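You operate a simulated robot arm through the tools that you are given. There is no shell and no other tool. Be economical: measure what you need, move in short steps, check, and stop when the job is done.

Carry out the task below with a simulated two-armed robot. There is one attempt and no reset: what you move stays moved.

TASK
On the deck of the steel cart, fold the white cloth in half, so that it is half as long.

It is judged by the outcome, as a careful person would: the job done as asked, and still so three seconds after it is handed in. It fails if anything else is knocked over, pushed out of place, dropped, spilled or broken. Flat cloth is picked up by pressing the open fingertips on it (5 to 10 N) and closing them slowly along it; thin cloth reads only 2 to 8 mm in the jaws.

THE ROBOT
Two 7-joint arms with two-finger parallel grippers on one trunk, on a base that drives. Base frame: it is fixed to the floor where the robot stands at the start and does not move with it; the origin is under the middle of the robot, x ahead of it, y to its left, z up. Units: mm, degrees, N and s.
The left shoulder is at the start at [70, 163, 1070], the right one opposite. With the tool pointing down near the work surface each hand reaches from about 400 to 880 mm from the robot's upright axis, wherever it stands, measured 20 degrees to its own side. Places, roughly: deck of the steel cart [500, 0, 800]. Payload 3.43 kg a hand.
Tool frame (each hand has its own): the origin (TCP) lies between the finger pads and is the grasp point; the fingertips stand 34 mm ahead of it; z points along the fingers, y is the line along which they close. Largest opening 128 mm; finger width 24, thickness 12; the body of the gripper, 48 by 130 mm, starts 96 mm behind the TCP.
Orientation is that of the tool frame in the base frame, as a unit quaternion [w, x, y, z]. With the fingers straight down and closing along the base's y, the tool's x points along the base's -x, its y along +y and its z along -z.

THE INTERFACE
- The arms move only by the tool apply_moves. It takes "left_commands", "right_commands" or both (then of equal length, played together; a hand with none holds still); each is a list of rows, each a list of 3 entries, a list of its own where there are three numbers: the shift along the tool's x, y, z in units of 25 mm (1.0 is 25 mm), then the turn, a rotation vector about the tool's x, y, z in units of 5 degrees (1.0 is 5 degrees), then the opening in per cent of the stroke, from 0 (shut) to 100 (fully open). In form: [[[tx, ty, tz], [ax, ay, az], jaw], ...]. A call has 1 to 8 rows; each row shifts and turns the commanded pose from where the row before left it, along the tool's axes as they then stand. A call with a number of a shift or a turn outside -1 to 1 is refused whole. Each row takes 0.2 s and may step no farther than 50 mm and 8.6 degrees from the row before; otherwise, or with a gripper value out of range, the whole call is refused. Where a pose cannot be reached the arm comes as near as it can. A force on the tool above 40 N (or 10 N above the force at the start of the call, whichever is more), or a blocked arm, ends the call early, and 0.2 s more pass. The fingers move at their own pace (about 153 mm/s each) and stop on an object; they squeeze with about 42 N. The grip force told is the motor's: it shows also when the fingers shut on nothing. Time passes only in rows, and 0.2 s behind the last, so rows that do not move let the fingers close. The reply holds the time, the measured pose of the TCP, the force on the tool along the base axes, the opening and the grip force, in the units named above and with some noise, and new pictures: "views" is both (left out), scene, wrist or none (wrist: the cameras of the hands that moved).
- Cameras (640 x 400 px; columns grow to the right, rows downward): "scene" is now at [136.2, -2.7, 1289.9]; the picture's right is [-0.06, -1.00, 0.00], its down [-0.65, 0.04, -0.76] and it looks along [0.76, -0.04, -0.65] (base axes); focal length 257 px, centre (320, 200). "left" rides on the left gripper at [76, 11, -160] in its tool frame; the picture's right is [-0.15, 0.99, 0.00], its down [-0.88, -0.13, -0.46] and it looks along [-0.45, -0.07, 0.89] (tool axes); focal length 234 px, centre (320, 200). "right" rides on the right gripper at [76, -11, -160] in its tool frame; the picture's right is [0.15, 0.99, 0.00], its down [-0.88, 0.13, -0.46] and it looks along [-0.45, 0.07, 0.89] (tool axes); focal length 234 px, centre (320, 200). There is no depth. A picture from a camera that has moved, and an enlarged one, comes with that camera's place and axes in the base frame and with its lens.
- raise_lower(by): slides the trunk up (or, below 0, down) by that many mm; the arms and the scene camera ride with it, the base frame stays. It gives what a move gives, with no picture.
- drive_base(legs): drives the robot by 1 to 6 legs, each [ahead, left, turn to the left] in mm, mm and degrees, along the robot's own axes; the way and the turn of a leg run together, so that a leg with both is an arc; at most 1500 mm and 180 degrees a leg. The arms and the cameras ride along, it lands a little off, and it stops where it bumps. It gives what a move gives, and a new picture of the scene camera.
- head_to(pan, tilt): turns the head with the scene camera to pan (to the left, within 86 degrees either way) and tilt (down, from -29 to 69), counted from straight ahead of the robot. It gives what a move gives, and a new picture of the scene camera.
- zoom(camera, box): a new picture of the part [left, top, right, bottom] of that camera's present view, enlarged. No time passes.
- finish_job(): hands the job in; it is judged then, once.

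Work in short steps. Places have to be worked out from the pictures, the camera data and where the tool is seen: move nearer, look again, correct. Check each grasp and each placing, and mend what went wrong. You have 120 turns and 260 pictures in all, those below and enlarged ones among them. Open the grippers and draw the arms clear of the work before you hand the job in, unless the task says otherwise; then end with one line.

The tools are called as a command line: name --argument value ..., lists and objects as JSON in quotes. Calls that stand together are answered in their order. apply_moves: Moves the arms, as the interface text tells. Its arguments: {"type":"object","properties":{"left_commands":{"type":"array"},"right_commands":{"type":"array"},"views":{"type":"string","enum":["both","scene","wrist","none"]}},"required":[]} The other tools are called the same way: raise_lower (by) slides the trunk up or down; drive_base (legs) drives the base; head_to (pan, tilt) turns the head that bears the scene camera; zoom (camera, box) takes an enlarged picture of a part of a camera's view; finish_job () hands the job in.

At the start:

```text
clock: 0.0
left_eef_pos: [648.7, 255.7, 951.0]
left_tcp_rot: [0.001, -0.001, 1.0, 0.0]
left_ft_force: [-0.1, 0.0, 0.2]
left_opening: 128.2
left_grip_force: 0.1
right_eef_pos: [600.0, -221.8, 1042.9]
right_tcp_rot: [0.0, 0.0, 1.0, 0.0]
right_ft_force: [-0.1, 0.4, 0.1]
right_opening: 128.1
right_grip_force: 0.0
trunk travel left (down, up): [-550.0, 390.0]
robot x, y, heading: [3.1, -1.6, 0.0]
head pan, tilt: [-3.3, 40.3]
```

scene: 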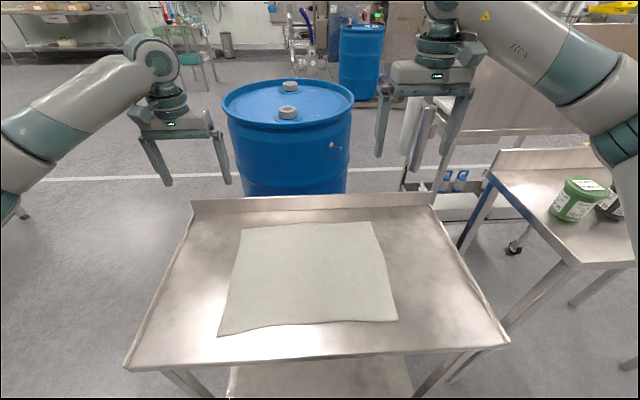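
right: 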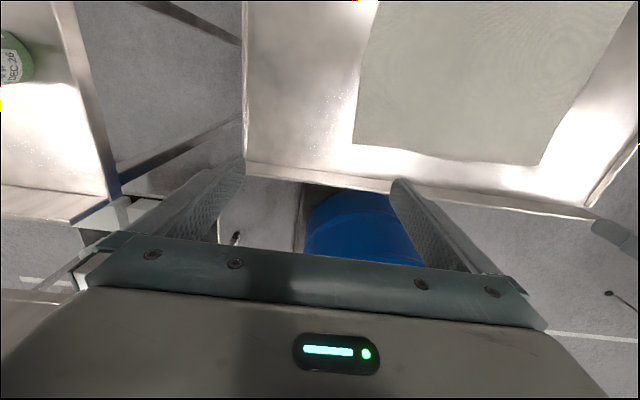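
left: 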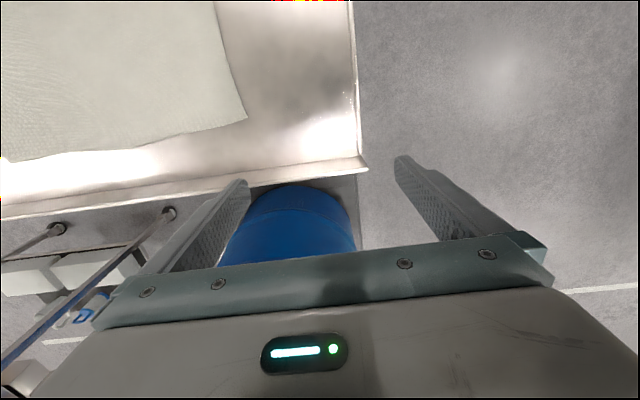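

The cloth is about 340 mm along y and 265 mm along x, so it should be folded along y. The best place to stand is at the cart's left side, facing −y. I look left first to check that the floor is free.

head_to --pan 60 --tilt 40

raise_lower --by 150

```text
clock: 1.3
left_eef_pos: [647.8, 256.2, 950.1]
left_tcp_rot: [0.0, -0.001, 1.0, 0.0]
left_ft_force: [-0.1, 0.4, 0.0]
left_opening: 128.0
left_grip_force: 0.0
right_eef_pos: [601.0, -222.2, 1042.9]
right_tcp_rot: [0.0, 0.0, 1.0, 0.0]
right_ft_force: [0.2, -0.1, 0.0]
right_opening: 128.0
right_grip_force: 0.1
trunk travel left (down, up): [-550.0, 390.0]
robot x, y, heading: [-1.1, 1.6, -0.1]
head pan, tilt: [60.0, 40.0]
camera scene: at [94.1, 75.7, 1290.3], right [0.87, -0.5, 0.0], down [-0.32, -0.56, -0.77], along [0.38, 0.66, -0.64], focal length 257 px, centre (320, 200)
```

scene: 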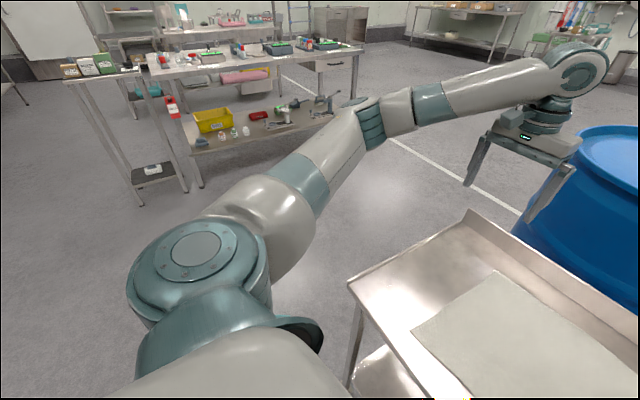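

```text
clock: 3.1
left_eef_pos: [647.7, 257.1, 1101.0]
left_tcp_rot: [-0.001, -0.001, 1.0, 0.001]
left_ft_force: [-0.8, 0.1, 0.0]
left_opening: 128.1
left_grip_force: 0.1
right_eef_pos: [601.5, -221.9, 1193.0]
right_tcp_rot: [-0.001, 0.0, 1.0, 0.0]
right_ft_force: [0.2, 0.1, 0.6]
right_opening: 128.1
right_grip_force: 0.1
trunk travel left (down, up): [-700.0, 240.0]
robot x, y, heading: [-1.1, 0.5, -0.2]
head pan, tilt: [60.0, 40.0]
```

Plenty of floor is free on the left; the bench there only starts at about y = 1800. I drive left, ahead, and then turn right to face the cart's left side.

drive_base --legs '[[0, 830, 0], [475, 0, 0], [0, 0, -90]]'

head_to --pan 0 --tilt 45

```text
clock: 13.8
left_eef_pos: [708.3, 174.4, 1100.5]
left_tcp_rot: [0.0, 0.716, 0.698, 0.0]
left_ft_force: [0.3, -0.5, -0.6]
left_opening: 128.0
left_grip_force: 0.1
right_eef_pos: [232.0, 235.0, 1193.1]
right_tcp_rot: [0.0, 0.716, 0.698, -0.001]
right_ft_force: [-0.5, 0.7, 0.7]
right_opening: 127.8
right_grip_force: 0.1
trunk travel left (down, up): [-700.0, 240.0]
robot x, y, heading: [470.0, 831.0, -91.7]
head pan, tilt: [60.0, 40.0]
camera scene: at [541.3, 736.3, 1440.3], right [-0.52, -0.85, 0.0], down [-0.55, 0.34, -0.77], along [0.65, -0.4, -0.64], focal length 257 px, centre (320, 200)
```

scene: 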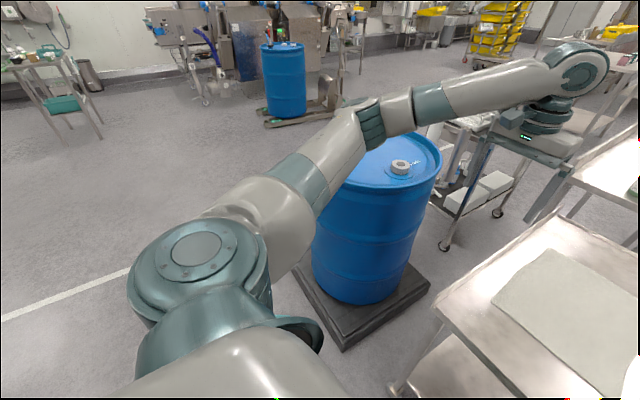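

```text
clock: 15.1
left_eef_pos: [707.4, 174.6, 1100.7]
left_tcp_rot: [0.0, 0.716, 0.698, -0.001]
left_ft_force: [-0.5, -0.1, -0.1]
left_opening: 127.9
left_grip_force: 0.1
right_eef_pos: [230.7, 234.3, 1192.3]
right_tcp_rot: [0.0, 0.716, 0.698, 0.0]
right_ft_force: [-0.4, -0.8, -0.3]
right_opening: 127.8
right_grip_force: 0.0
trunk travel left (down, up): [-700.0, 240.0]
robot x, y, heading: [470.4, 829.6, -91.5]
head pan, tilt: [0.0, 45.0]
camera scene: at [466.8, 699.5, 1433.1], right [-1.0, 0.03, 0.0], down [0.02, 0.71, -0.71], along [-0.02, -0.71, -0.71], focal length 257 px, centre (320, 200)
```

scene: 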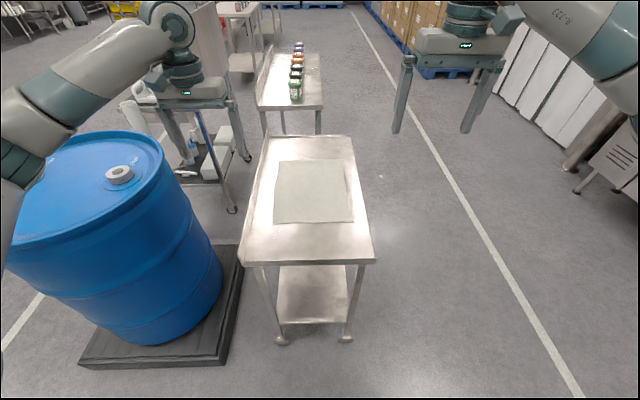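

The two views agree: the cloth corners lie near (603,172), (343,172), (616,-164) and (352,-163), with the deck at about z = 800. I straighten the heading and move closer, keeping clear of the drum.

drive_base --legs '[[0, 0, 1.6], [185, 10, 0]]'

```text
clock: 17.0
left_eef_pos: [738.8, -0.5, 1100.5]
left_tcp_rot: [0.0, 0.705, 0.709, 0.0]
left_ft_force: [0.7, 1.1, 0.0]
left_opening: 128.2
left_grip_force: 0.0
right_eef_pos: [257.6, 45.1, 1195.0]
right_tcp_rot: [0.001, 0.706, 0.708, -0.001]
right_ft_force: [-0.6, -0.1, 0.0]
right_opening: 127.8
right_grip_force: 0.0
trunk travel left (down, up): [-700.0, 240.0]
robot x, y, heading: [479.8, 645.0, -89.7]
head pan, tilt: [0.0, 45.0]
camera scene: at [480.8, 517.7, 1433.2], right [-1.0, 0.0, 0.0], down [0.0, 0.71, -0.71], along [0.0, -0.71, -0.71], focal length 257 px, centre (320, 200)
```

scene: 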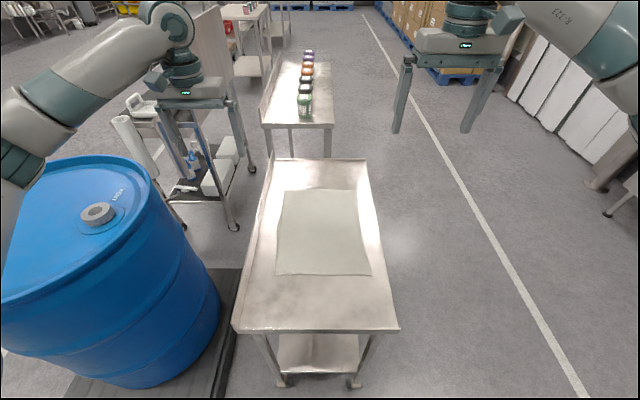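

The cart fills the view and the left hand is near the drum, so I move both hands horizontally over the near cloth corners before lowering. The trunk stays up so the elbows remain high.

apply_moves --left_commands '[[[0.9, -0.9, 0], [0, 0, 0], 60], [[0.9, -0.9, 0], [0, 0, 0], 27], [[0.9, -0.9, 0], [0, 0, 0], 27], [[0.9, -0.9, 0], [0, 0, 0], 27], [[0.9, -0.9, 0], [0, 0, 0], 27], [[0.9, -0.9, 0], [0, 0, 0], 27], [[0.9, -0.9, 0], [0, 0, 0], 27], [[0, 0, 0], [0, 0, 0], 27]]' --right_commands '[[[0.64, 0.63, 0.6], [0, 0, 0], 60], [[0.64, 0.63, 0.6], [0, 0, 0], 27], [[0.64, 0.63, 0.6], [0, 0, 0], 27], [[0.64, 0.63, 0.6], [0, 0, 0], 27], [[0.64, 0.63, 0.5], [0, 0, 0], 27], [[0.64, 0.63, 0.5], [0, 0, 0], 27], [[0.64, 0.63, 0.4], [0, 0, 0], 27], [[0, 0, 0], [0, 0, 0], 27]]'

```text
clock: 18.8
left_eef_pos: [581.8, 155.0, 1101.5]
left_tcp_rot: [0.0, 0.705, 0.709, 0.0]
left_ft_force: [-0.4, 0.1, -0.6]
left_opening: 34.7
left_grip_force: 0.1
right_eef_pos: [368.7, 158.4, 1096.6]
right_tcp_rot: [0.0, 0.705, 0.709, 0.0]
right_ft_force: [0.2, -0.3, -0.3]
right_opening: 34.6
right_grip_force: 0.0
trunk travel left (down, up): [-700.0, 240.0]
robot x, y, heading: [480.9, 644.1, -89.5]
head pan, tilt: [0.0, 45.0]
camera scene: at [481.3, 516.3, 1433.0], right [-1.0, 0.0, 0.0], down [0.0, 0.71, -0.71], along [0.0, -0.71, -0.71], focal length 257 px, centre (320, 200)
camera right: at [356.9, 235.0, 1257.8], right [0.99, 0.15, 0.0], down [0.13, -0.88, 0.46], along [0.07, -0.45, -0.89], focal length 234 px, centre (320, 200)
camera left: at [592.9, 231.2, 1259.7], right [0.99, -0.14, 0.0], down [-0.13, -0.88, 0.46], along [-0.06, -0.45, -0.89], focal length 234 px, centre (320, 200)
```

scene: 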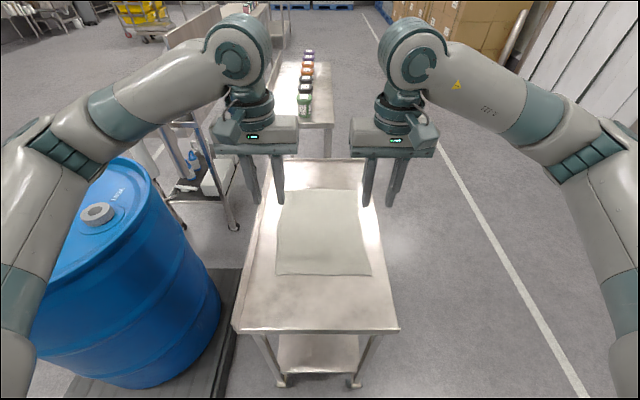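
right: 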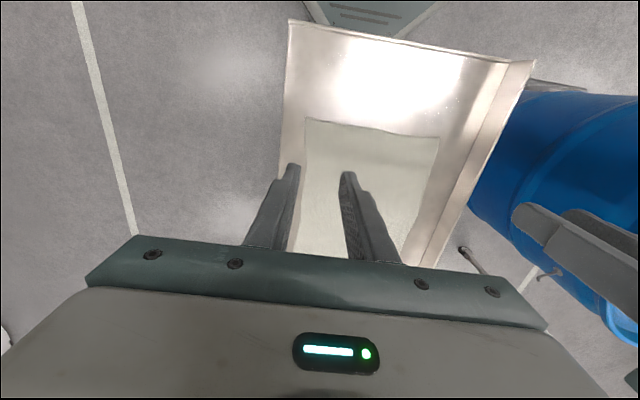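
left: 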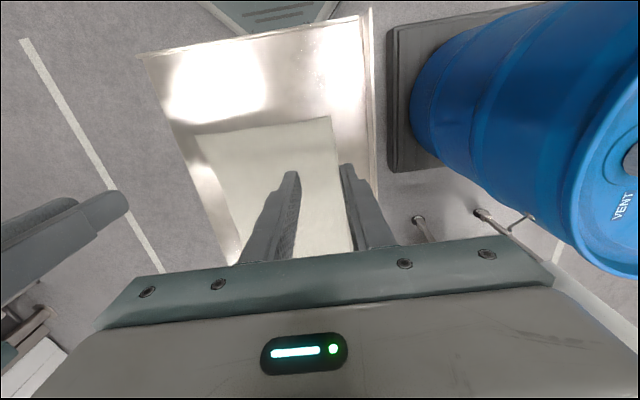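

The wrist views put the near edge at y ≈ 166 and its corners at x ≈ 348 and 605. I lower both hands to about 40 mm above the deck, shifting slightly inward.

apply_moves --left_commands '[[[-0.2, 0, 1], [0, 0, 0], 27], [[0, 0, 1], [0, 0, 0], 27], [[0, 0, 1], [0, 0, 0], 27], [[0, 0, 1], [0, 0, 0], 27], [[0, 0, 1], [0, 0, 0], 27], [[0, 0, 1], [0, 0, 0], 27], [[0, 0, 1], [0, 0, 0], 27], [[0, 0, 1], [0, 0, 0], 27]]' --right_commands '[[[-0.3, 0.2, 1], [0, 0, 0], 27], [[0, 0, 1], [0, 0, 0], 27], [[0, 0, 1], [0, 0, 0], 27], [[0, 0, 1], [0, 0, 0], 27], [[0, 0, 1], [0, 0, 0], 27], [[0, 0, 1], [0, 0, 0], 27], [[0, 0, 1], [0, 0, 0], 27], [[0, 0, 0.8], [0, 0, 0], 27]]'

```text
clock: 20.6
left_eef_pos: [579.8, 151.2, 900.2]
left_tcp_rot: [0.0, 0.706, 0.708, -0.001]
left_ft_force: [-0.3, -0.5, 0.3]
left_opening: 34.6
left_grip_force: 0.1
right_eef_pos: [374.6, 149.7, 900.9]
right_tcp_rot: [0.0, 0.706, 0.709, -0.001]
right_ft_force: [0.1, -0.1, 0.3]
right_opening: 34.6
right_grip_force: 0.1
trunk travel left (down, up): [-700.0, 240.0]
robot x, y, heading: [482.1, 646.4, -89.7]
head pan, tilt: [0.0, 45.0]
camera scene: at [481.0, 516.4, 1433.1], right [-1.0, 0.0, 0.0], down [0.0, 0.71, -0.71], along [0.0, -0.71, -0.71], focal length 257 px, centre (320, 200)
camera right: at [362.4, 226.4, 1061.4], right [0.99, 0.15, 0.0], down [0.13, -0.88, 0.46], along [0.07, -0.45, -0.89], focal length 234 px, centre (320, 200)
camera left: at [592.0, 227.3, 1059.4], right [0.99, -0.14, 0.0], down [-0.13, -0.88, 0.46], along [-0.07, -0.45, -0.89], focal length 234 px, centre (320, 200)
```

scene: 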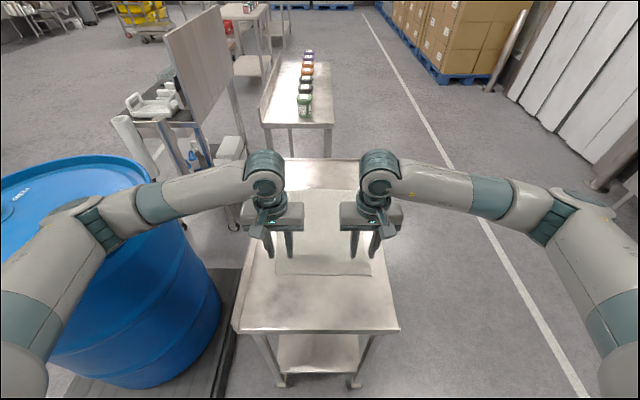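
right: 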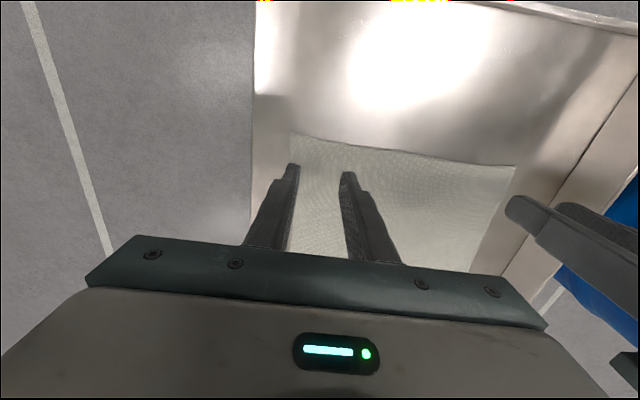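
left: 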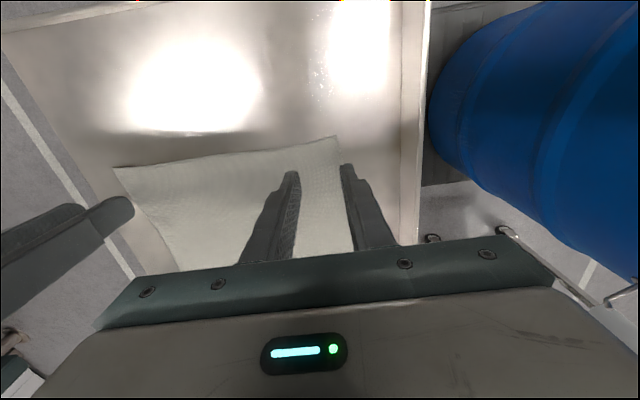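

The corners are now near (342,171) and (602,171). I shift the left hand 8 mm inward so both fingers are on the cloth, and lower to just above contact.

apply_moves --left_commands '[[[0.1, -0.32, 0.8], [0, 0, 0], 27], [[0, 0, 0.8], [0, 0, 0], 27], [[0, 0, 0.6], [0, 0, 0], 27]]' --right_commands '[[[0.15, 0, 0.8], [0, 0, 0], 27], [[0, 0, 0.8], [0, 0, 0], 27], [[0, 0, 0.6], [0, 0, 0], 27]]' --views "wrist"

```text
clock: 21.4
left_eef_pos: [571.3, 152.5, 845.2]
left_tcp_rot: [0.0, 0.705, 0.709, 0.0]
left_ft_force: [0.2, -0.2, -0.2]
left_opening: 34.8
left_grip_force: 0.0
right_eef_pos: [374.1, 154.4, 847.1]
right_tcp_rot: [0.0, 0.706, 0.708, 0.0]
right_ft_force: [-0.2, -0.5, -0.3]
right_opening: 34.6
right_grip_force: 0.0
trunk travel left (down, up): [-700.0, 240.0]
robot x, y, heading: [478.4, 650.4, -89.8]
head pan, tilt: [0.0, 45.0]
camera right: at [361.9, 229.4, 1007.2], right [0.99, 0.15, 0.0], down [0.13, -0.88, 0.46], along [0.07, -0.45, -0.89], focal length 234 px, centre (320, 200)
camera left: at [584.5, 228.2, 1004.1], right [0.99, -0.14, 0.0], down [-0.13, -0.88, 0.46], along [-0.06, -0.45, -0.89], focal length 234 px, centre (320, 200)
```

right: 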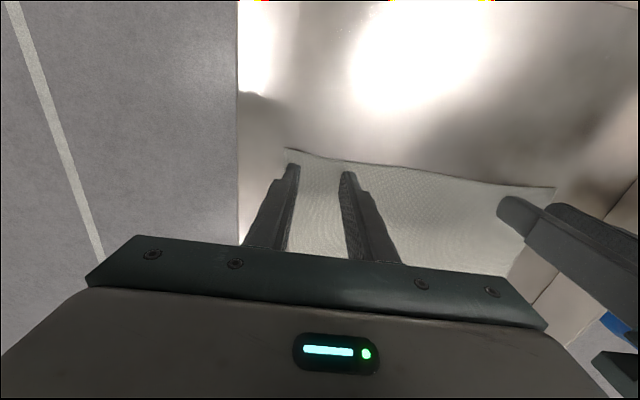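
left: 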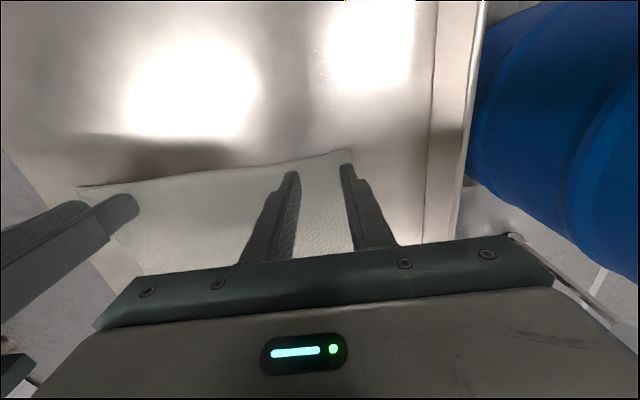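

Both hands sit just inside the corners, with fingertips about 10 mm above the cloth. I press down in small steps and read the force.

apply_moves --left_commands '[[[0, 0, 0.16], [0, 0, 0], 27], [[0, 0, 0.12], [0, 0, 0], 27], [[0, 0, 0.08], [0, 0, 0], 27]]' --right_commands '[[[0, 0, 0.2], [0, 0, 0], 27], [[0, 0, 0.12], [0, 0, 0], 27], [[0, 0, 0.1], [0, 0, 0], 27]]' --views "none"

```text
clock: 22.2
left_eef_pos: [572.6, 153.1, 836.5]
left_tcp_rot: [0.0, 0.705, 0.709, 0.0]
left_ft_force: [-0.2, 0.2, -0.3]
left_opening: 34.8
left_grip_force: 0.1
right_eef_pos: [374.3, 153.8, 835.9]
right_tcp_rot: [0.0, 0.706, 0.708, 0.0]
right_ft_force: [0.0, -0.8, 0.9]
right_opening: 34.3
right_grip_force: 0.1
trunk travel left (down, up): [-700.0, 240.0]
robot x, y, heading: [480.3, 645.8, -89.8]
head pan, tilt: [0.0, 45.0]
```

No contact yet, so I go on down in small steps.

apply_moves --left_commands '[[[0, 0, 0.06], [0, 0, 0], 27], [[0, 0, 0.06], [0, 0, 0], 27]]' --right_commands '[[[0, 0, 0.06], [0, 0, 0], 27], [[0, 0, 0.06], [0, 0, 0], 27]]' --views "none"

```text
clock: 22.8
left_eef_pos: [572.5, 154.2, 834.8]
left_tcp_rot: [0.001, 0.706, 0.709, 0.0]
left_ft_force: [1.4, -1.4, 8.5]
left_opening: 34.5
left_grip_force: 0.0
right_eef_pos: [374.8, 153.0, 836.2]
right_tcp_rot: [0.001, 0.705, 0.709, -0.001]
right_ft_force: [-0.8, -1.7, 12.0]
right_opening: 34.4
right_grip_force: 0.2
trunk travel left (down, up): [-700.0, 240.0]
robot x, y, heading: [477.0, 646.1, -89.8]
head pan, tilt: [0.0, 45.0]
```

Contact is made at 8.5 N left and 12 N right. I ease the right hand off by a hair and close both slowly.

apply_moves --left_commands '[[[0, 0, 0], [0, 0, 0], 24], [[0, 0, 0], [0, 0, 0], 20], [[0, 0, 0], [0, 0, 0], 16], [[0, 0, 0], [0, 0, 0], 12], [[0, 0, 0], [0, 0, 0], 8], [[0, 0, 0], [0, 0, 0], 4], [[0, 0, 0], [0, 0, 0], 0], [[0, 0, 0], [0, 0, 0], 0]]' --right_commands '[[[0, 0, -0.02], [0, 0, 0], 24], [[0, 0, 0], [0, 0, 0], 20], [[0, 0, 0], [0, 0, 0], 16], [[0, 0, 0], [0, 0, 0], 12], [[0, 0, 0], [0, 0, 0], 8], [[0, 0, 0], [0, 0, 0], 4], [[0, 0, 0], [0, 0, 0], 0], [[0, 0, 0], [0, 0, 0], 0]]' --views "wrist"

```text
clock: 24.6
left_eef_pos: [571.9, 154.2, 835.3]
left_tcp_rot: [0.001, 0.706, 0.709, -0.002]
left_ft_force: [-1.0, -0.4, 16.7]
left_opening: 0.0
left_grip_force: 33.6
right_eef_pos: [374.4, 156.1, 835.5]
right_tcp_rot: [0.001, 0.706, 0.708, -0.002]
right_ft_force: [2.8, -0.7, 15.8]
right_opening: 2.0
right_grip_force: 36.9
trunk travel left (down, up): [-700.0, 240.0]
robot x, y, heading: [480.7, 643.3, -89.8]
head pan, tilt: [0.0, 45.0]
camera right: at [362.8, 231.8, 995.9], right [0.99, 0.15, 0.0], down [0.13, -0.88, 0.46], along [0.07, -0.45, -0.89], focal length 234 px, centre (320, 200)
camera left: at [584.1, 230.5, 994.3], right [0.99, -0.14, 0.0], down [-0.13, -0.88, 0.46], along [-0.07, -0.45, -0.89], focal length 234 px, centre (320, 200)
```

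right: 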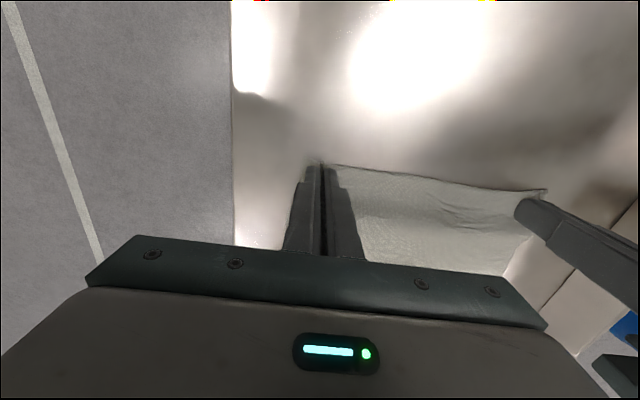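
left: 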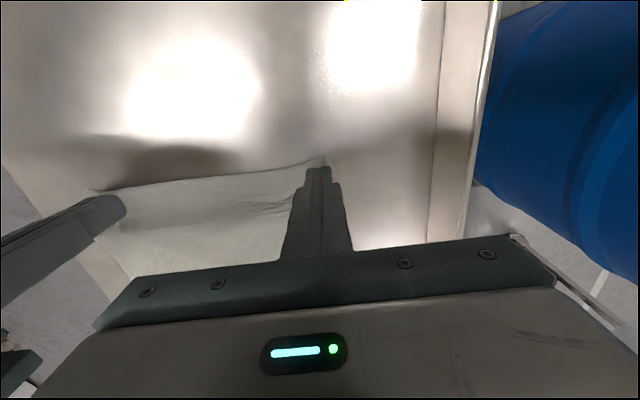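

The right jaw reads 2 mm, which means cloth; the left reads 0, so it may have missed. I lift both a little to find out.

apply_moves --left_commands '[[[0, 0, -0.4], [0, 0, 0], 0], [[0, 0, -0.5], [0, 0, 0], 0], [[0, 0, -0.5], [0, 0, 0], 0]]' --right_commands '[[[0, 0, -0.4], [0, 0, 0], 0], [[0, 0, -0.5], [0, 0, 0], 0], [[0, 0, -0.5], [0, 0, 0], 0]]'

```text
clock: 25.4
left_eef_pos: [571.7, 152.0, 868.8]
left_tcp_rot: [-0.001, 0.705, 0.709, 0.0]
left_ft_force: [-0.2, -0.1, -0.1]
left_opening: 0.0
left_grip_force: 33.2
right_eef_pos: [373.6, 154.2, 868.4]
right_tcp_rot: [-0.001, 0.706, 0.708, 0.0]
right_ft_force: [-0.6, 0.1, -0.1]
right_opening: 1.8
right_grip_force: 36.8
trunk travel left (down, up): [-700.0, 240.0]
robot x, y, heading: [478.4, 645.8, -90.0]
head pan, tilt: [0.0, 45.0]
camera scene: at [480.9, 516.3, 1432.9], right [-1.0, 0.0, 0.0], down [0.0, 0.71, -0.71], along [0.0, -0.71, -0.71], focal length 257 px, centre (320, 200)
camera right: at [362.0, 230.1, 1029.1], right [0.99, 0.15, 0.0], down [0.13, -0.88, 0.46], along [0.07, -0.45, -0.89], focal length 234 px, centre (320, 200)
camera left: at [584.0, 229.1, 1028.3], right [0.99, -0.14, 0.0], down [-0.13, -0.88, 0.46], along [-0.06, -0.45, -0.89], focal length 234 px, centre (320, 200)
```

scene: 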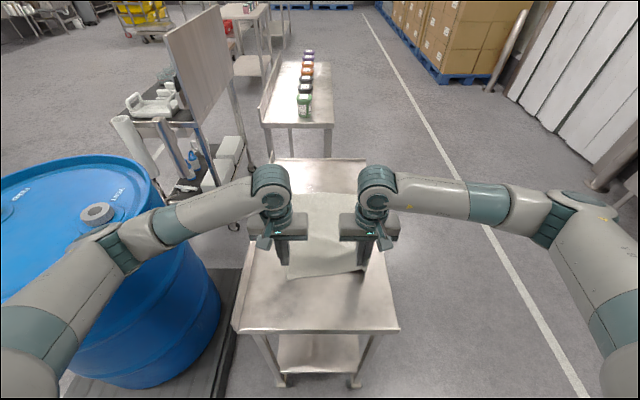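
right: 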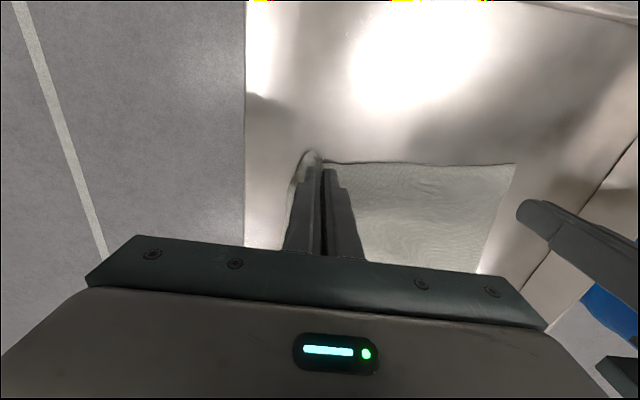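
left: 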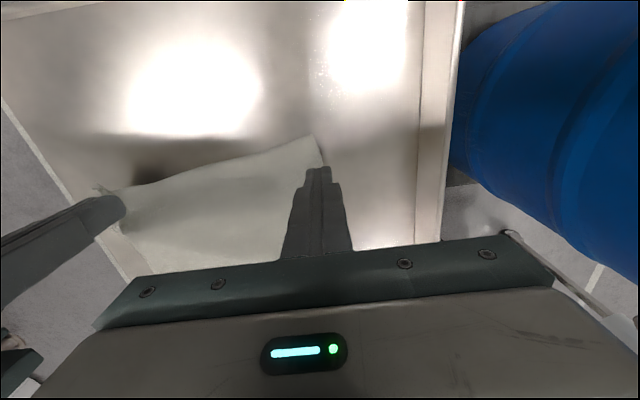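

The right hand holds cloth but the left slipped, and that corner now lies near (575,182). I lower the right hand with its hold, and open and shift the left further inside the corner.

apply_moves --left_commands '[[[0.2, -0.6, 0], [0, 0, 0], 27], [[0.2, -0.6, 0], [0, 0, 0], 27], [[0, 0, 0.5], [0, 0, 0], 27]]' --right_commands '[[[0, 0, 0.4], [0, 0, 0], 0], [[0, 0, 0.5], [0, 0, 0], 0], [[0, 0, 0.2], [0, 0, 0], 0]]' --views "wrist"

```text
clock: 26.2
left_eef_pos: [542.0, 163.0, 856.4]
left_tcp_rot: [0.001, 0.706, 0.709, 0.0]
left_ft_force: [-0.2, -0.4, 0.0]
left_opening: 34.9
left_grip_force: 0.1
right_eef_pos: [374.4, 154.8, 841.2]
right_tcp_rot: [0.0, 0.706, 0.709, 0.0]
right_ft_force: [-0.2, -0.2, -0.2]
right_opening: 1.9
right_grip_force: 37.1
trunk travel left (down, up): [-700.0, 240.0]
robot x, y, heading: [473.2, 644.4, -89.6]
head pan, tilt: [0.0, 45.0]
camera right: at [362.3, 230.3, 1001.9], right [0.99, 0.15, 0.0], down [0.13, -0.88, 0.46], along [0.07, -0.45, -0.89], focal length 234 px, centre (320, 200)
camera left: at [553.9, 238.8, 1015.5], right [0.99, -0.14, 0.0], down [-0.13, -0.88, 0.46], along [-0.06, -0.45, -0.89], focal length 234 px, centre (320, 200)
```

right: 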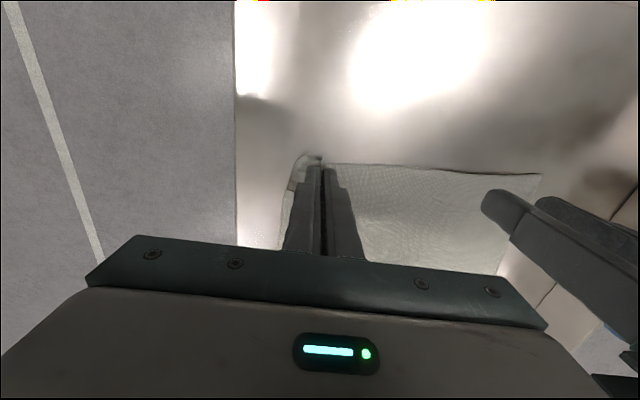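
left: 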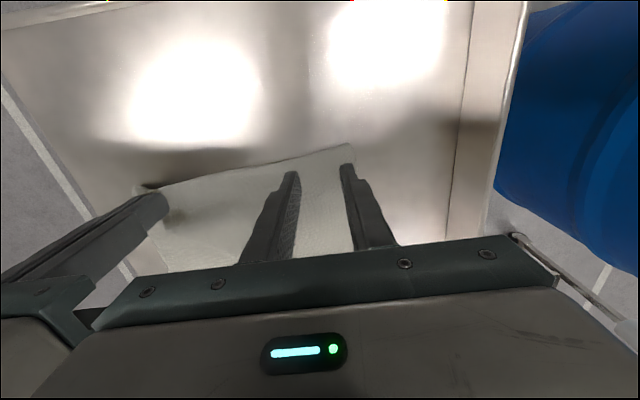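

The left corner is still near (575,183). I narrow the left opening to about 22 mm so both fingers rest well on the cloth, and press down.

apply_moves --left_commands '[[[0, -0.12, 0.4], [0, 0, 0], 17], [[0, 0, 0.24], [0, 0, 0], 17], [[0, 0, 0.1], [0, 0, 0], 17], [[0, 0, 0.08], [0, 0, 0], 17], [[0, 0, 0.06], [0, 0, 0], 17]]' --views "none"

```text
clock: 27.4
left_eef_pos: [538.7, 163.3, 835.5]
left_tcp_rot: [0.001, 0.705, 0.709, -0.001]
left_ft_force: [0.1, 1.1, 8.5]
left_opening: 21.7
left_grip_force: 0.0
right_eef_pos: [374.1, 153.6, 841.7]
right_tcp_rot: [0.001, 0.705, 0.709, 0.0]
right_ft_force: [0.0, -0.3, -0.6]
right_opening: 2.1
right_grip_force: 37.1
trunk travel left (down, up): [-700.0, 240.0]
robot x, y, heading: [481.3, 645.8, -89.6]
head pan, tilt: [0.0, 45.0]
```

The left hand presses with 8.5 N, so I close it slowly.

apply_moves --left_commands '[[[0, 0, 0], [0, 0, 0], 15], [[0, 0, 0], [0, 0, 0], 12], [[0, 0, 0], [0, 0, 0], 9], [[0, 0, 0], [0, 0, 0], 6], [[0, 0, 0], [0, 0, 0], 3], [[0, 0, 0], [0, 0, 0], 0], [[0, 0, 0], [0, 0, 0], 0]]' --views "wrist"

```text
clock: 29.0
left_eef_pos: [537.3, 162.9, 835.6]
left_tcp_rot: [0.001, 0.705, 0.709, 0.0]
left_ft_force: [0.8, -1.2, 19.9]
left_opening: 0.3
left_grip_force: 33.1
right_eef_pos: [372.9, 155.2, 841.1]
right_tcp_rot: [0.001, 0.706, 0.708, 0.0]
right_ft_force: [-0.6, -0.2, -0.4]
right_opening: 1.9
right_grip_force: 36.7
trunk travel left (down, up): [-700.0, 240.0]
robot x, y, heading: [478.1, 644.9, -89.9]
head pan, tilt: [0.0, 45.0]
camera left: at [550.9, 239.6, 994.4], right [0.99, -0.14, 0.0], down [-0.13, -0.88, 0.46], along [-0.06, -0.45, -0.89], focal length 234 px, centre (320, 200)
```

left: 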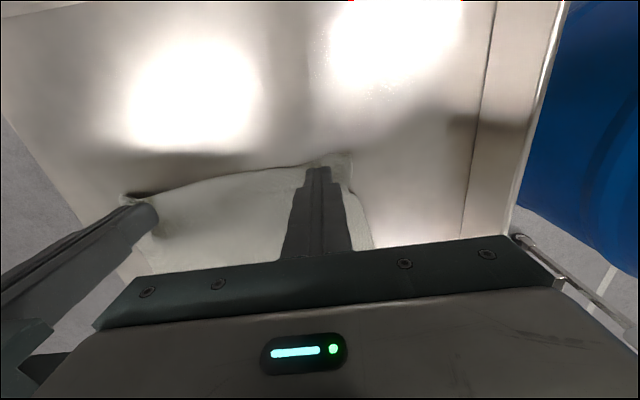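

0.3 mm at 33 N is the same as shutting on nothing, so I missed again. I reopen under light pressure, which spreads the cloth back, and then press harder.

apply_moves --left_commands '[[[0, 0, 0], [0, 0, 0], 8], [[0, 0, 0], [0, 0, 0], 16], [[0, 0, 0], [0, 0, 0], 24], [[0, 0, 0], [0, 0, 0], 30], [[0, 0, 0.03], [0, 0, 0], 30]]' --views "wrist"

```text
clock: 30.2
left_eef_pos: [538.2, 164.8, 835.8]
left_tcp_rot: [0.001, 0.706, 0.709, -0.002]
left_ft_force: [-3.4, 0.8, 29.4]
left_opening: 30.3
left_grip_force: 0.1
right_eef_pos: [372.7, 155.5, 842.2]
right_tcp_rot: [0.0, 0.706, 0.708, 0.0]
right_ft_force: [0.1, 0.2, -0.5]
right_opening: 2.1
right_grip_force: 36.6
trunk travel left (down, up): [-700.0, 240.0]
robot x, y, heading: [479.3, 645.8, -89.9]
head pan, tilt: [0.0, 45.0]
camera left: at [550.5, 240.2, 994.2], right [0.99, -0.14, 0.0], down [-0.13, -0.88, 0.46], along [-0.07, -0.45, -0.89], focal length 234 px, centre (320, 200)
```

left: 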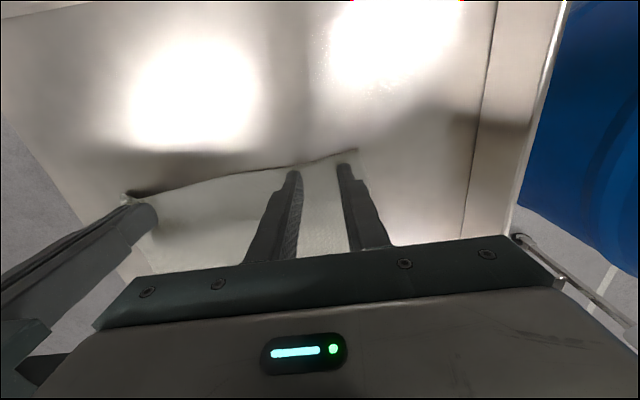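

The force built up to 29 N, so I ease off before closing.

apply_moves --left_commands '[[[0, 0, -0.06], [0, 0, 0], 28], [[0, 0, 0], [0, 0, 0], 28]]' --views "none"

```text
clock: 30.8
left_eef_pos: [539.1, 163.2, 835.0]
left_tcp_rot: [0.001, 0.706, 0.708, 0.0]
left_ft_force: [-4.0, 1.5, 22.0]
left_opening: 30.1
left_grip_force: 0.1
right_eef_pos: [373.3, 155.1, 841.7]
right_tcp_rot: [0.001, 0.706, 0.708, 0.001]
right_ft_force: [-0.3, 0.3, 0.9]
right_opening: 2.0
right_grip_force: 36.5
trunk travel left (down, up): [-700.0, 240.0]
robot x, y, heading: [479.7, 644.7, -89.8]
head pan, tilt: [0.0, 45.0]
```

Still 22 N, so I ease off a little more.

apply_moves --left_commands '[[[0, 0, -0.08], [0, 0, 0], 24], [[0, 0, 0], [0, 0, 0], 24]]' --views "none"

```text
clock: 31.4
left_eef_pos: [540.2, 163.7, 836.7]
left_tcp_rot: [-0.001, 0.705, 0.709, 0.002]
left_ft_force: [-0.1, -0.5, 3.6]
left_opening: 29.7
left_grip_force: 0.1
right_eef_pos: [374.2, 154.7, 840.5]
right_tcp_rot: [0.0, 0.706, 0.708, 0.0]
right_ft_force: [-0.2, -0.9, 0.1]
right_opening: 1.9
right_grip_force: 36.7
trunk travel left (down, up): [-700.0, 240.0]
robot x, y, heading: [480.3, 647.2, -89.7]
head pan, tilt: [0.0, 45.0]
```

That leaves 3.6 N. I add 1 mm of press and close more slowly.

apply_moves --left_commands '[[[0, 0, 0.04], [0, 0, 0], 24], [[0, 0, 0], [0, 0, 0], 22], [[0, 0, 0], [0, 0, 0], 20], [[0, 0, 0], [0, 0, 0], 18], [[0, 0, 0], [0, 0, 0], 16], [[0, 0, 0], [0, 0, 0], 14], [[0, 0, 0], [0, 0, 0], 12], [[0, 0, 0], [0, 0, 0], 10]]' --views "wrist"

```text
clock: 33.2
left_eef_pos: [538.8, 164.8, 835.2]
left_tcp_rot: [0.001, 0.705, 0.709, 0.001]
left_ft_force: [-0.1, 0.7, 3.0]
left_opening: 12.4
left_grip_force: 0.1
right_eef_pos: [374.1, 154.8, 841.4]
right_tcp_rot: [0.0, 0.706, 0.708, 0.0]
right_ft_force: [0.5, -0.5, 0.0]
right_opening: 2.1
right_grip_force: 37.0
trunk travel left (down, up): [-700.0, 240.0]
robot x, y, heading: [477.0, 646.1, -90.2]
head pan, tilt: [0.0, 45.0]
camera left: at [551.2, 238.4, 994.9], right [0.99, -0.14, 0.0], down [-0.13, -0.88, 0.46], along [-0.06, -0.45, -0.89], focal length 234 px, centre (320, 200)
```

left: 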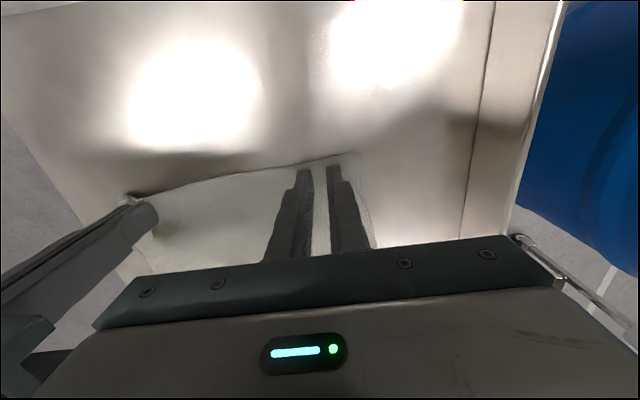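

At 3 N the fingers slide over the cloth. I reopen and press deeper before closing again.

apply_moves --left_commands '[[[0, 0, -0.04], [0, 0, 0], 18], [[0, 0, 0], [0, 0, 0], 27], [[0, 0, 0.04], [0, 0, 0], 27], [[0, 0, 0.04], [0, 0, 0], 27]]' --views "none"

```text
clock: 34.2
left_eef_pos: [540.2, 164.2, 834.8]
left_tcp_rot: [0.0, 0.705, 0.709, 0.0]
left_ft_force: [0.7, -0.2, 3.5]
left_opening: 34.5
left_grip_force: 0.1
right_eef_pos: [373.4, 153.1, 841.8]
right_tcp_rot: [0.0, 0.706, 0.708, -0.001]
right_ft_force: [-0.8, -0.6, 0.0]
right_opening: 2.0
right_grip_force: 36.6
trunk travel left (down, up): [-700.0, 240.0]
robot x, y, heading: [475.9, 646.6, -89.8]
head pan, tilt: [0.0, 45.0]
```

apply_moves --left_commands '[[[0, 0, 0.05], [0, 0, 0], 27], [[0, 0, 0], [0, 0, 0], 27]]' --views "none"

```text
clock: 34.8
left_eef_pos: [540.0, 163.4, 835.5]
left_tcp_rot: [0.002, 0.705, 0.709, 0.0]
left_ft_force: [2.2, -1.6, 17.8]
left_opening: 34.8
left_grip_force: 0.0
right_eef_pos: [373.1, 155.9, 842.3]
right_tcp_rot: [0.001, 0.706, 0.709, -0.001]
right_ft_force: [-0.2, 0.5, 0.2]
right_opening: 2.0
right_grip_force: 36.6
trunk travel left (down, up): [-700.0, 240.0]
robot x, y, heading: [479.8, 643.5, -89.7]
head pan, tilt: [0.0, 45.0]
```

The press is now 17.8 N. I ease off 0.4 mm and close slowly.

apply_moves --left_commands '[[[0, 0, -0.015], [0, 0, 0], 25], [[0, 0, 0], [0, 0, 0], 22], [[0, 0, 0], [0, 0, 0], 19], [[0, 0, 0], [0, 0, 0], 16], [[0, 0, 0], [0, 0, 0], 13], [[0, 0, 0], [0, 0, 0], 10], [[0, 0, 0], [0, 0, 0], 7], [[0, 0, 0], [0, 0, 0], 5]]' --views "wrist"

```text
clock: 36.6
left_eef_pos: [539.2, 164.1, 837.1]
left_tcp_rot: [0.001, 0.705, 0.709, -0.002]
left_ft_force: [-0.9, -0.6, 20.2]
left_opening: 5.0
left_grip_force: 0.2
right_eef_pos: [372.9, 155.5, 842.4]
right_tcp_rot: [0.001, 0.706, 0.708, 0.0]
right_ft_force: [-0.1, 0.0, 0.1]
right_opening: 1.8
right_grip_force: 36.8
trunk travel left (down, up): [-700.0, 240.0]
robot x, y, heading: [476.7, 642.2, -89.8]
head pan, tilt: [0.0, 45.0]
camera left: at [550.8, 240.1, 994.5], right [0.99, -0.14, 0.0], down [-0.13, -0.88, 0.46], along [-0.06, -0.45, -0.89], focal length 234 px, centre (320, 200)
```

left: 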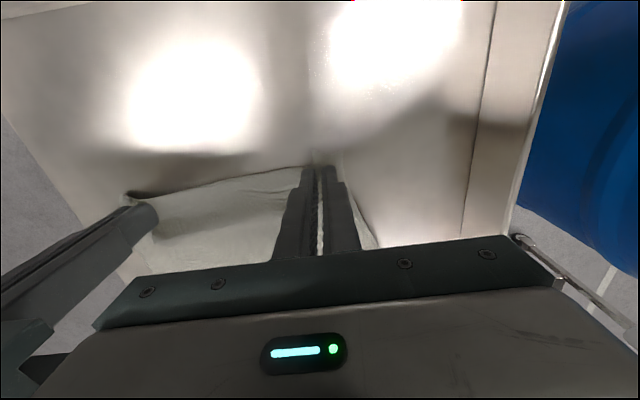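

A white ridge shows between the fingers, so I close fully.

apply_moves --left_commands '[[[0, 0, 0], [0, 0, 0], 3], [[0, 0, 0], [0, 0, 0], 0], [[0, 0, 0], [0, 0, 0], 0]]' --views "wrist"

```text
clock: 37.4
left_eef_pos: [538.2, 162.7, 836.2]
left_tcp_rot: [0.0, 0.705, 0.709, 0.0]
left_ft_force: [-0.9, -0.1, 20.8]
left_opening: 0.3
left_grip_force: 33.4
right_eef_pos: [373.3, 155.8, 841.8]
right_tcp_rot: [0.0, 0.705, 0.709, -0.001]
right_ft_force: [0.0, -0.2, -0.1]
right_opening: 2.2
right_grip_force: 36.9
trunk travel left (down, up): [-700.0, 240.0]
robot x, y, heading: [480.8, 645.1, -89.8]
head pan, tilt: [0.0, 45.0]
camera left: at [551.0, 240.1, 994.5], right [0.99, -0.14, 0.0], down [-0.13, -0.88, 0.46], along [-0.06, -0.45, -0.89], focal length 234 px, centre (320, 200)
```

left: 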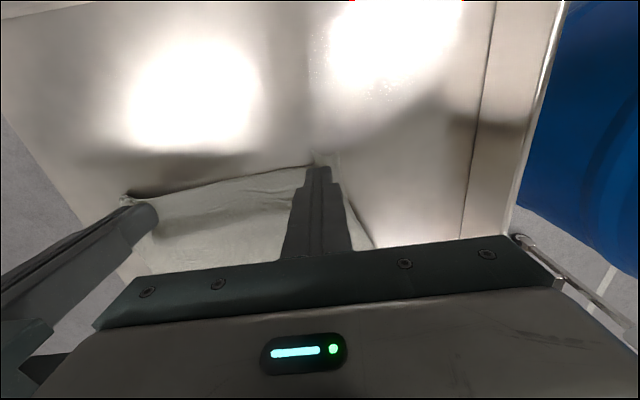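

It still reads 0.3 mm, so that is another miss. I lift slightly, open wider, move 14 mm further in from the near edge and check where the corner lies.

apply_moves --left_commands '[[[0, 0, -0.3], [0, 0, 0], 0], [[-0.5, 0, -0.5], [0, 0, 0], 30], [[0, 0, 0], [0, 0, 0], 35]]' --views "wrist"

```text
clock: 38.2
left_eef_pos: [540.0, 149.8, 855.3]
left_tcp_rot: [0.0, 0.706, 0.709, 0.0]
left_ft_force: [-0.7, 0.6, 0.5]
left_opening: 45.0
left_grip_force: 0.1
right_eef_pos: [373.7, 155.1, 841.4]
right_tcp_rot: [0.0, 0.706, 0.708, 0.0]
right_ft_force: [0.6, 0.0, -0.3]
right_opening: 2.0
right_grip_force: 37.2
trunk travel left (down, up): [-700.0, 240.0]
robot x, y, heading: [481.1, 645.7, -89.7]
head pan, tilt: [0.0, 45.0]
camera left: at [551.8, 226.4, 1013.8], right [0.99, -0.14, 0.0], down [-0.13, -0.88, 0.46], along [-0.06, -0.45, -0.89], focal length 234 px, centre (320, 200)
```

left: 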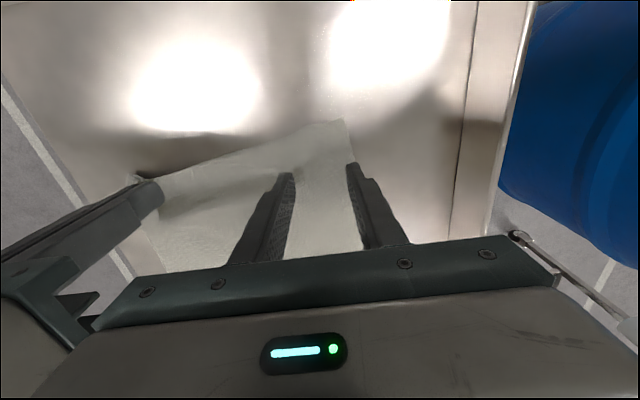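

The corner is near (568,192). I shift the left hand 8 mm inward with a 36 mm opening so both fingertips rest fully on cloth, then press.

apply_moves --left_commands '[[[0.2, -0.35, 0.3], [0, 0, 0], 28], [[0, 0, 0.3], [0, 0, 0], 28], [[0, 0, 0.1], [0, 0, 0], 28], [[0, 0, 0.1], [0, 0, 0], 28], [[0, 0, 0.03], [0, 0, 0], 28]]' --views "none"

```text
clock: 39.4
left_eef_pos: [529.7, 154.9, 835.7]
left_tcp_rot: [0.0, 0.705, 0.709, -0.002]
left_ft_force: [1.8, -3.2, 21.6]
left_opening: 36.5
left_grip_force: 0.2
right_eef_pos: [373.1, 154.7, 842.2]
right_tcp_rot: [0.001, 0.705, 0.709, 0.0]
right_ft_force: [0.2, -0.1, 0.7]
right_opening: 2.0
right_grip_force: 37.1
trunk travel left (down, up): [-700.0, 240.0]
robot x, y, heading: [478.4, 647.6, -89.9]
head pan, tilt: [0.0, 45.0]
```

apply_moves --left_commands '[[[0, 0, -0.035], [0, 0, 0], 27], [[0, 0, 0], [0, 0, 0], 24], [[0, 0, 0], [0, 0, 0], 21], [[0, 0, 0], [0, 0, 0], 18]]' --views "wrist"

```text
clock: 40.4
left_eef_pos: [529.4, 156.3, 835.4]
left_tcp_rot: [0.001, 0.705, 0.709, -0.001]
left_ft_force: [-1.1, -0.5, 24.8]
left_opening: 21.8
left_grip_force: 0.0
right_eef_pos: [373.8, 156.0, 842.7]
right_tcp_rot: [0.001, 0.706, 0.708, -0.001]
right_ft_force: [0.0, 0.8, -0.8]
right_opening: 1.7
right_grip_force: 36.7
trunk travel left (down, up): [-700.0, 240.0]
robot x, y, heading: [484.0, 644.8, -90.0]
head pan, tilt: [0.0, 45.0]
camera left: at [541.6, 232.9, 994.4], right [0.99, -0.14, 0.0], down [-0.13, -0.88, 0.46], along [-0.07, -0.45, -0.89], focal length 234 px, centre (320, 200)
```

left: 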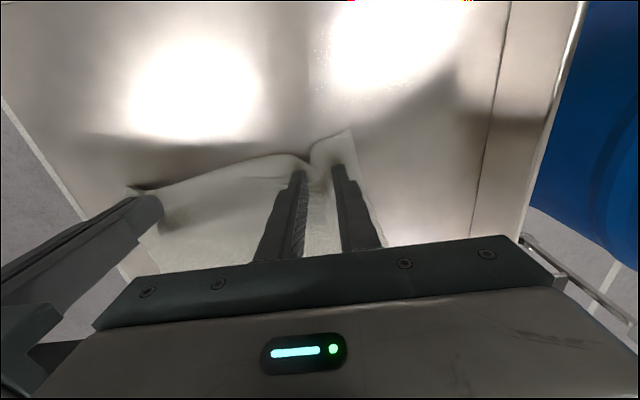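

A clear ridge is now rising between the fingers, so I keep closing slowly while easing the press slightly.

apply_moves --left_commands '[[[0, 0, -0.01], [0, 0, 0], 15], [[0, 0, 0], [0, 0, 0], 12], [[0, 0, -0.01], [0, 0, 0], 9], [[0, 0, 0], [0, 0, 0], 6], [[0, 0, 0], [0, 0, 0], 3], [[0, 0, 0], [0, 0, 0], 0], [[0, 0, 0], [0, 0, 0], 0]]' --views "wrist"

```text
clock: 42.0
left_eef_pos: [528.6, 156.6, 836.6]
left_tcp_rot: [-0.001, 0.706, 0.708, -0.002]
left_ft_force: [-21.0, -2.9, 18.8]
left_opening: 2.4
left_grip_force: 37.6
right_eef_pos: [375.1, 155.2, 842.0]
right_tcp_rot: [0.003, 0.705, 0.709, 0.0]
right_ft_force: [19.9, 3.0, -0.2]
right_opening: 2.4
right_grip_force: 37.1
trunk travel left (down, up): [-700.0, 240.0]
robot x, y, heading: [477.8, 646.5, -89.6]
head pan, tilt: [0.0, 45.0]
camera left: at [541.0, 232.8, 994.5], right [0.99, -0.14, 0.0], down [-0.13, -0.88, 0.46], along [-0.07, -0.45, -0.89], focal length 234 px, centre (320, 200)
```

left: 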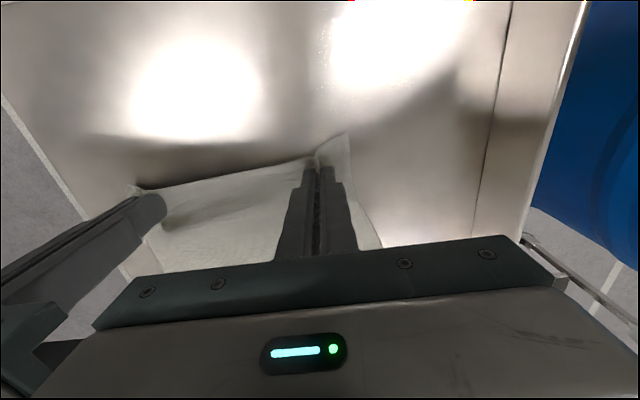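

Both jaws now hold cloth (2.4 mm each), with about 20 N of tension between the hands. I bring them slightly together and lift a little to verify.

apply_moves --left_commands '[[[0, -0.15, -0.4], [0, 0, 0], 0], [[-0.2, 0, -0.8], [0, 0, 0], 0], [[-0.2, 0, -0.8], [0, 0, 0], 0]]' --right_commands '[[[0, 0.15, -0.2], [0, 0, 0], 0], [[-0.2, 0, -0.8], [0, 0, 0], 0], [[-0.2, 0, -0.8], [0, 0, 0], 0]]'

```text
clock: 42.8
left_eef_pos: [525.7, 144.4, 883.5]
left_tcp_rot: [0.0, 0.706, 0.709, 0.001]
left_ft_force: [-7.4, -0.7, 0.3]
left_opening: 2.2
left_grip_force: 37.4
right_eef_pos: [376.1, 144.5, 887.4]
right_tcp_rot: [0.0, 0.706, 0.708, 0.0]
right_ft_force: [7.7, 1.7, 0.9]
right_opening: 1.9
right_grip_force: 37.3
trunk travel left (down, up): [-700.0, 240.0]
robot x, y, heading: [478.9, 650.0, -89.9]
head pan, tilt: [0.0, 45.0]
camera scene: at [481.1, 516.5, 1432.9], right [-1.0, 0.0, 0.0], down [0.0, 0.71, -0.71], along [0.0, -0.71, -0.71], focal length 257 px, centre (320, 200)
camera right: at [365.2, 219.1, 1048.2], right [0.99, 0.15, 0.0], down [0.13, -0.88, 0.46], along [0.07, -0.45, -0.89], focal length 234 px, centre (320, 200)
camera left: at [538.0, 221.1, 1042.9], right [0.99, -0.14, 0.0], down [-0.13, -0.88, 0.45], along [-0.06, -0.45, -0.89], focal length 234 px, centre (320, 200)
```

scene: 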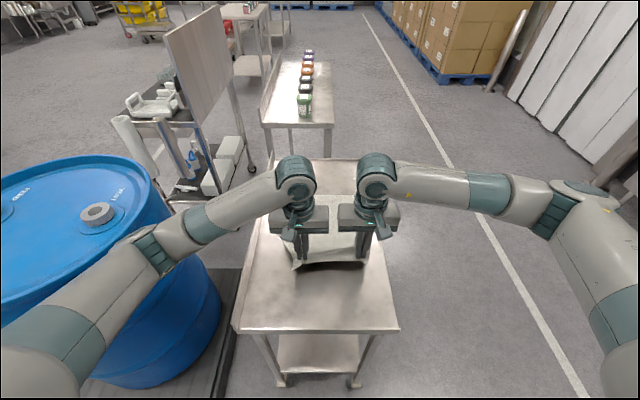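
right: 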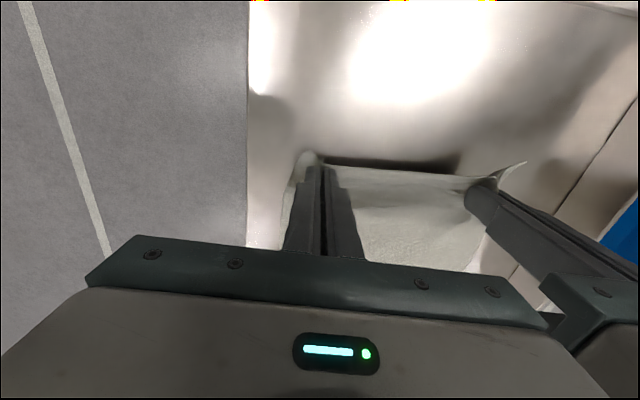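
left: 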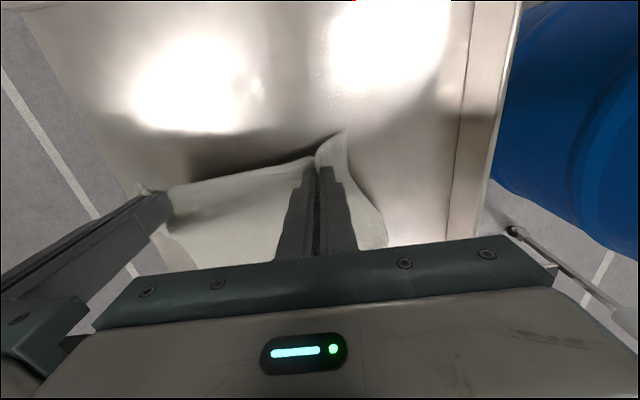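

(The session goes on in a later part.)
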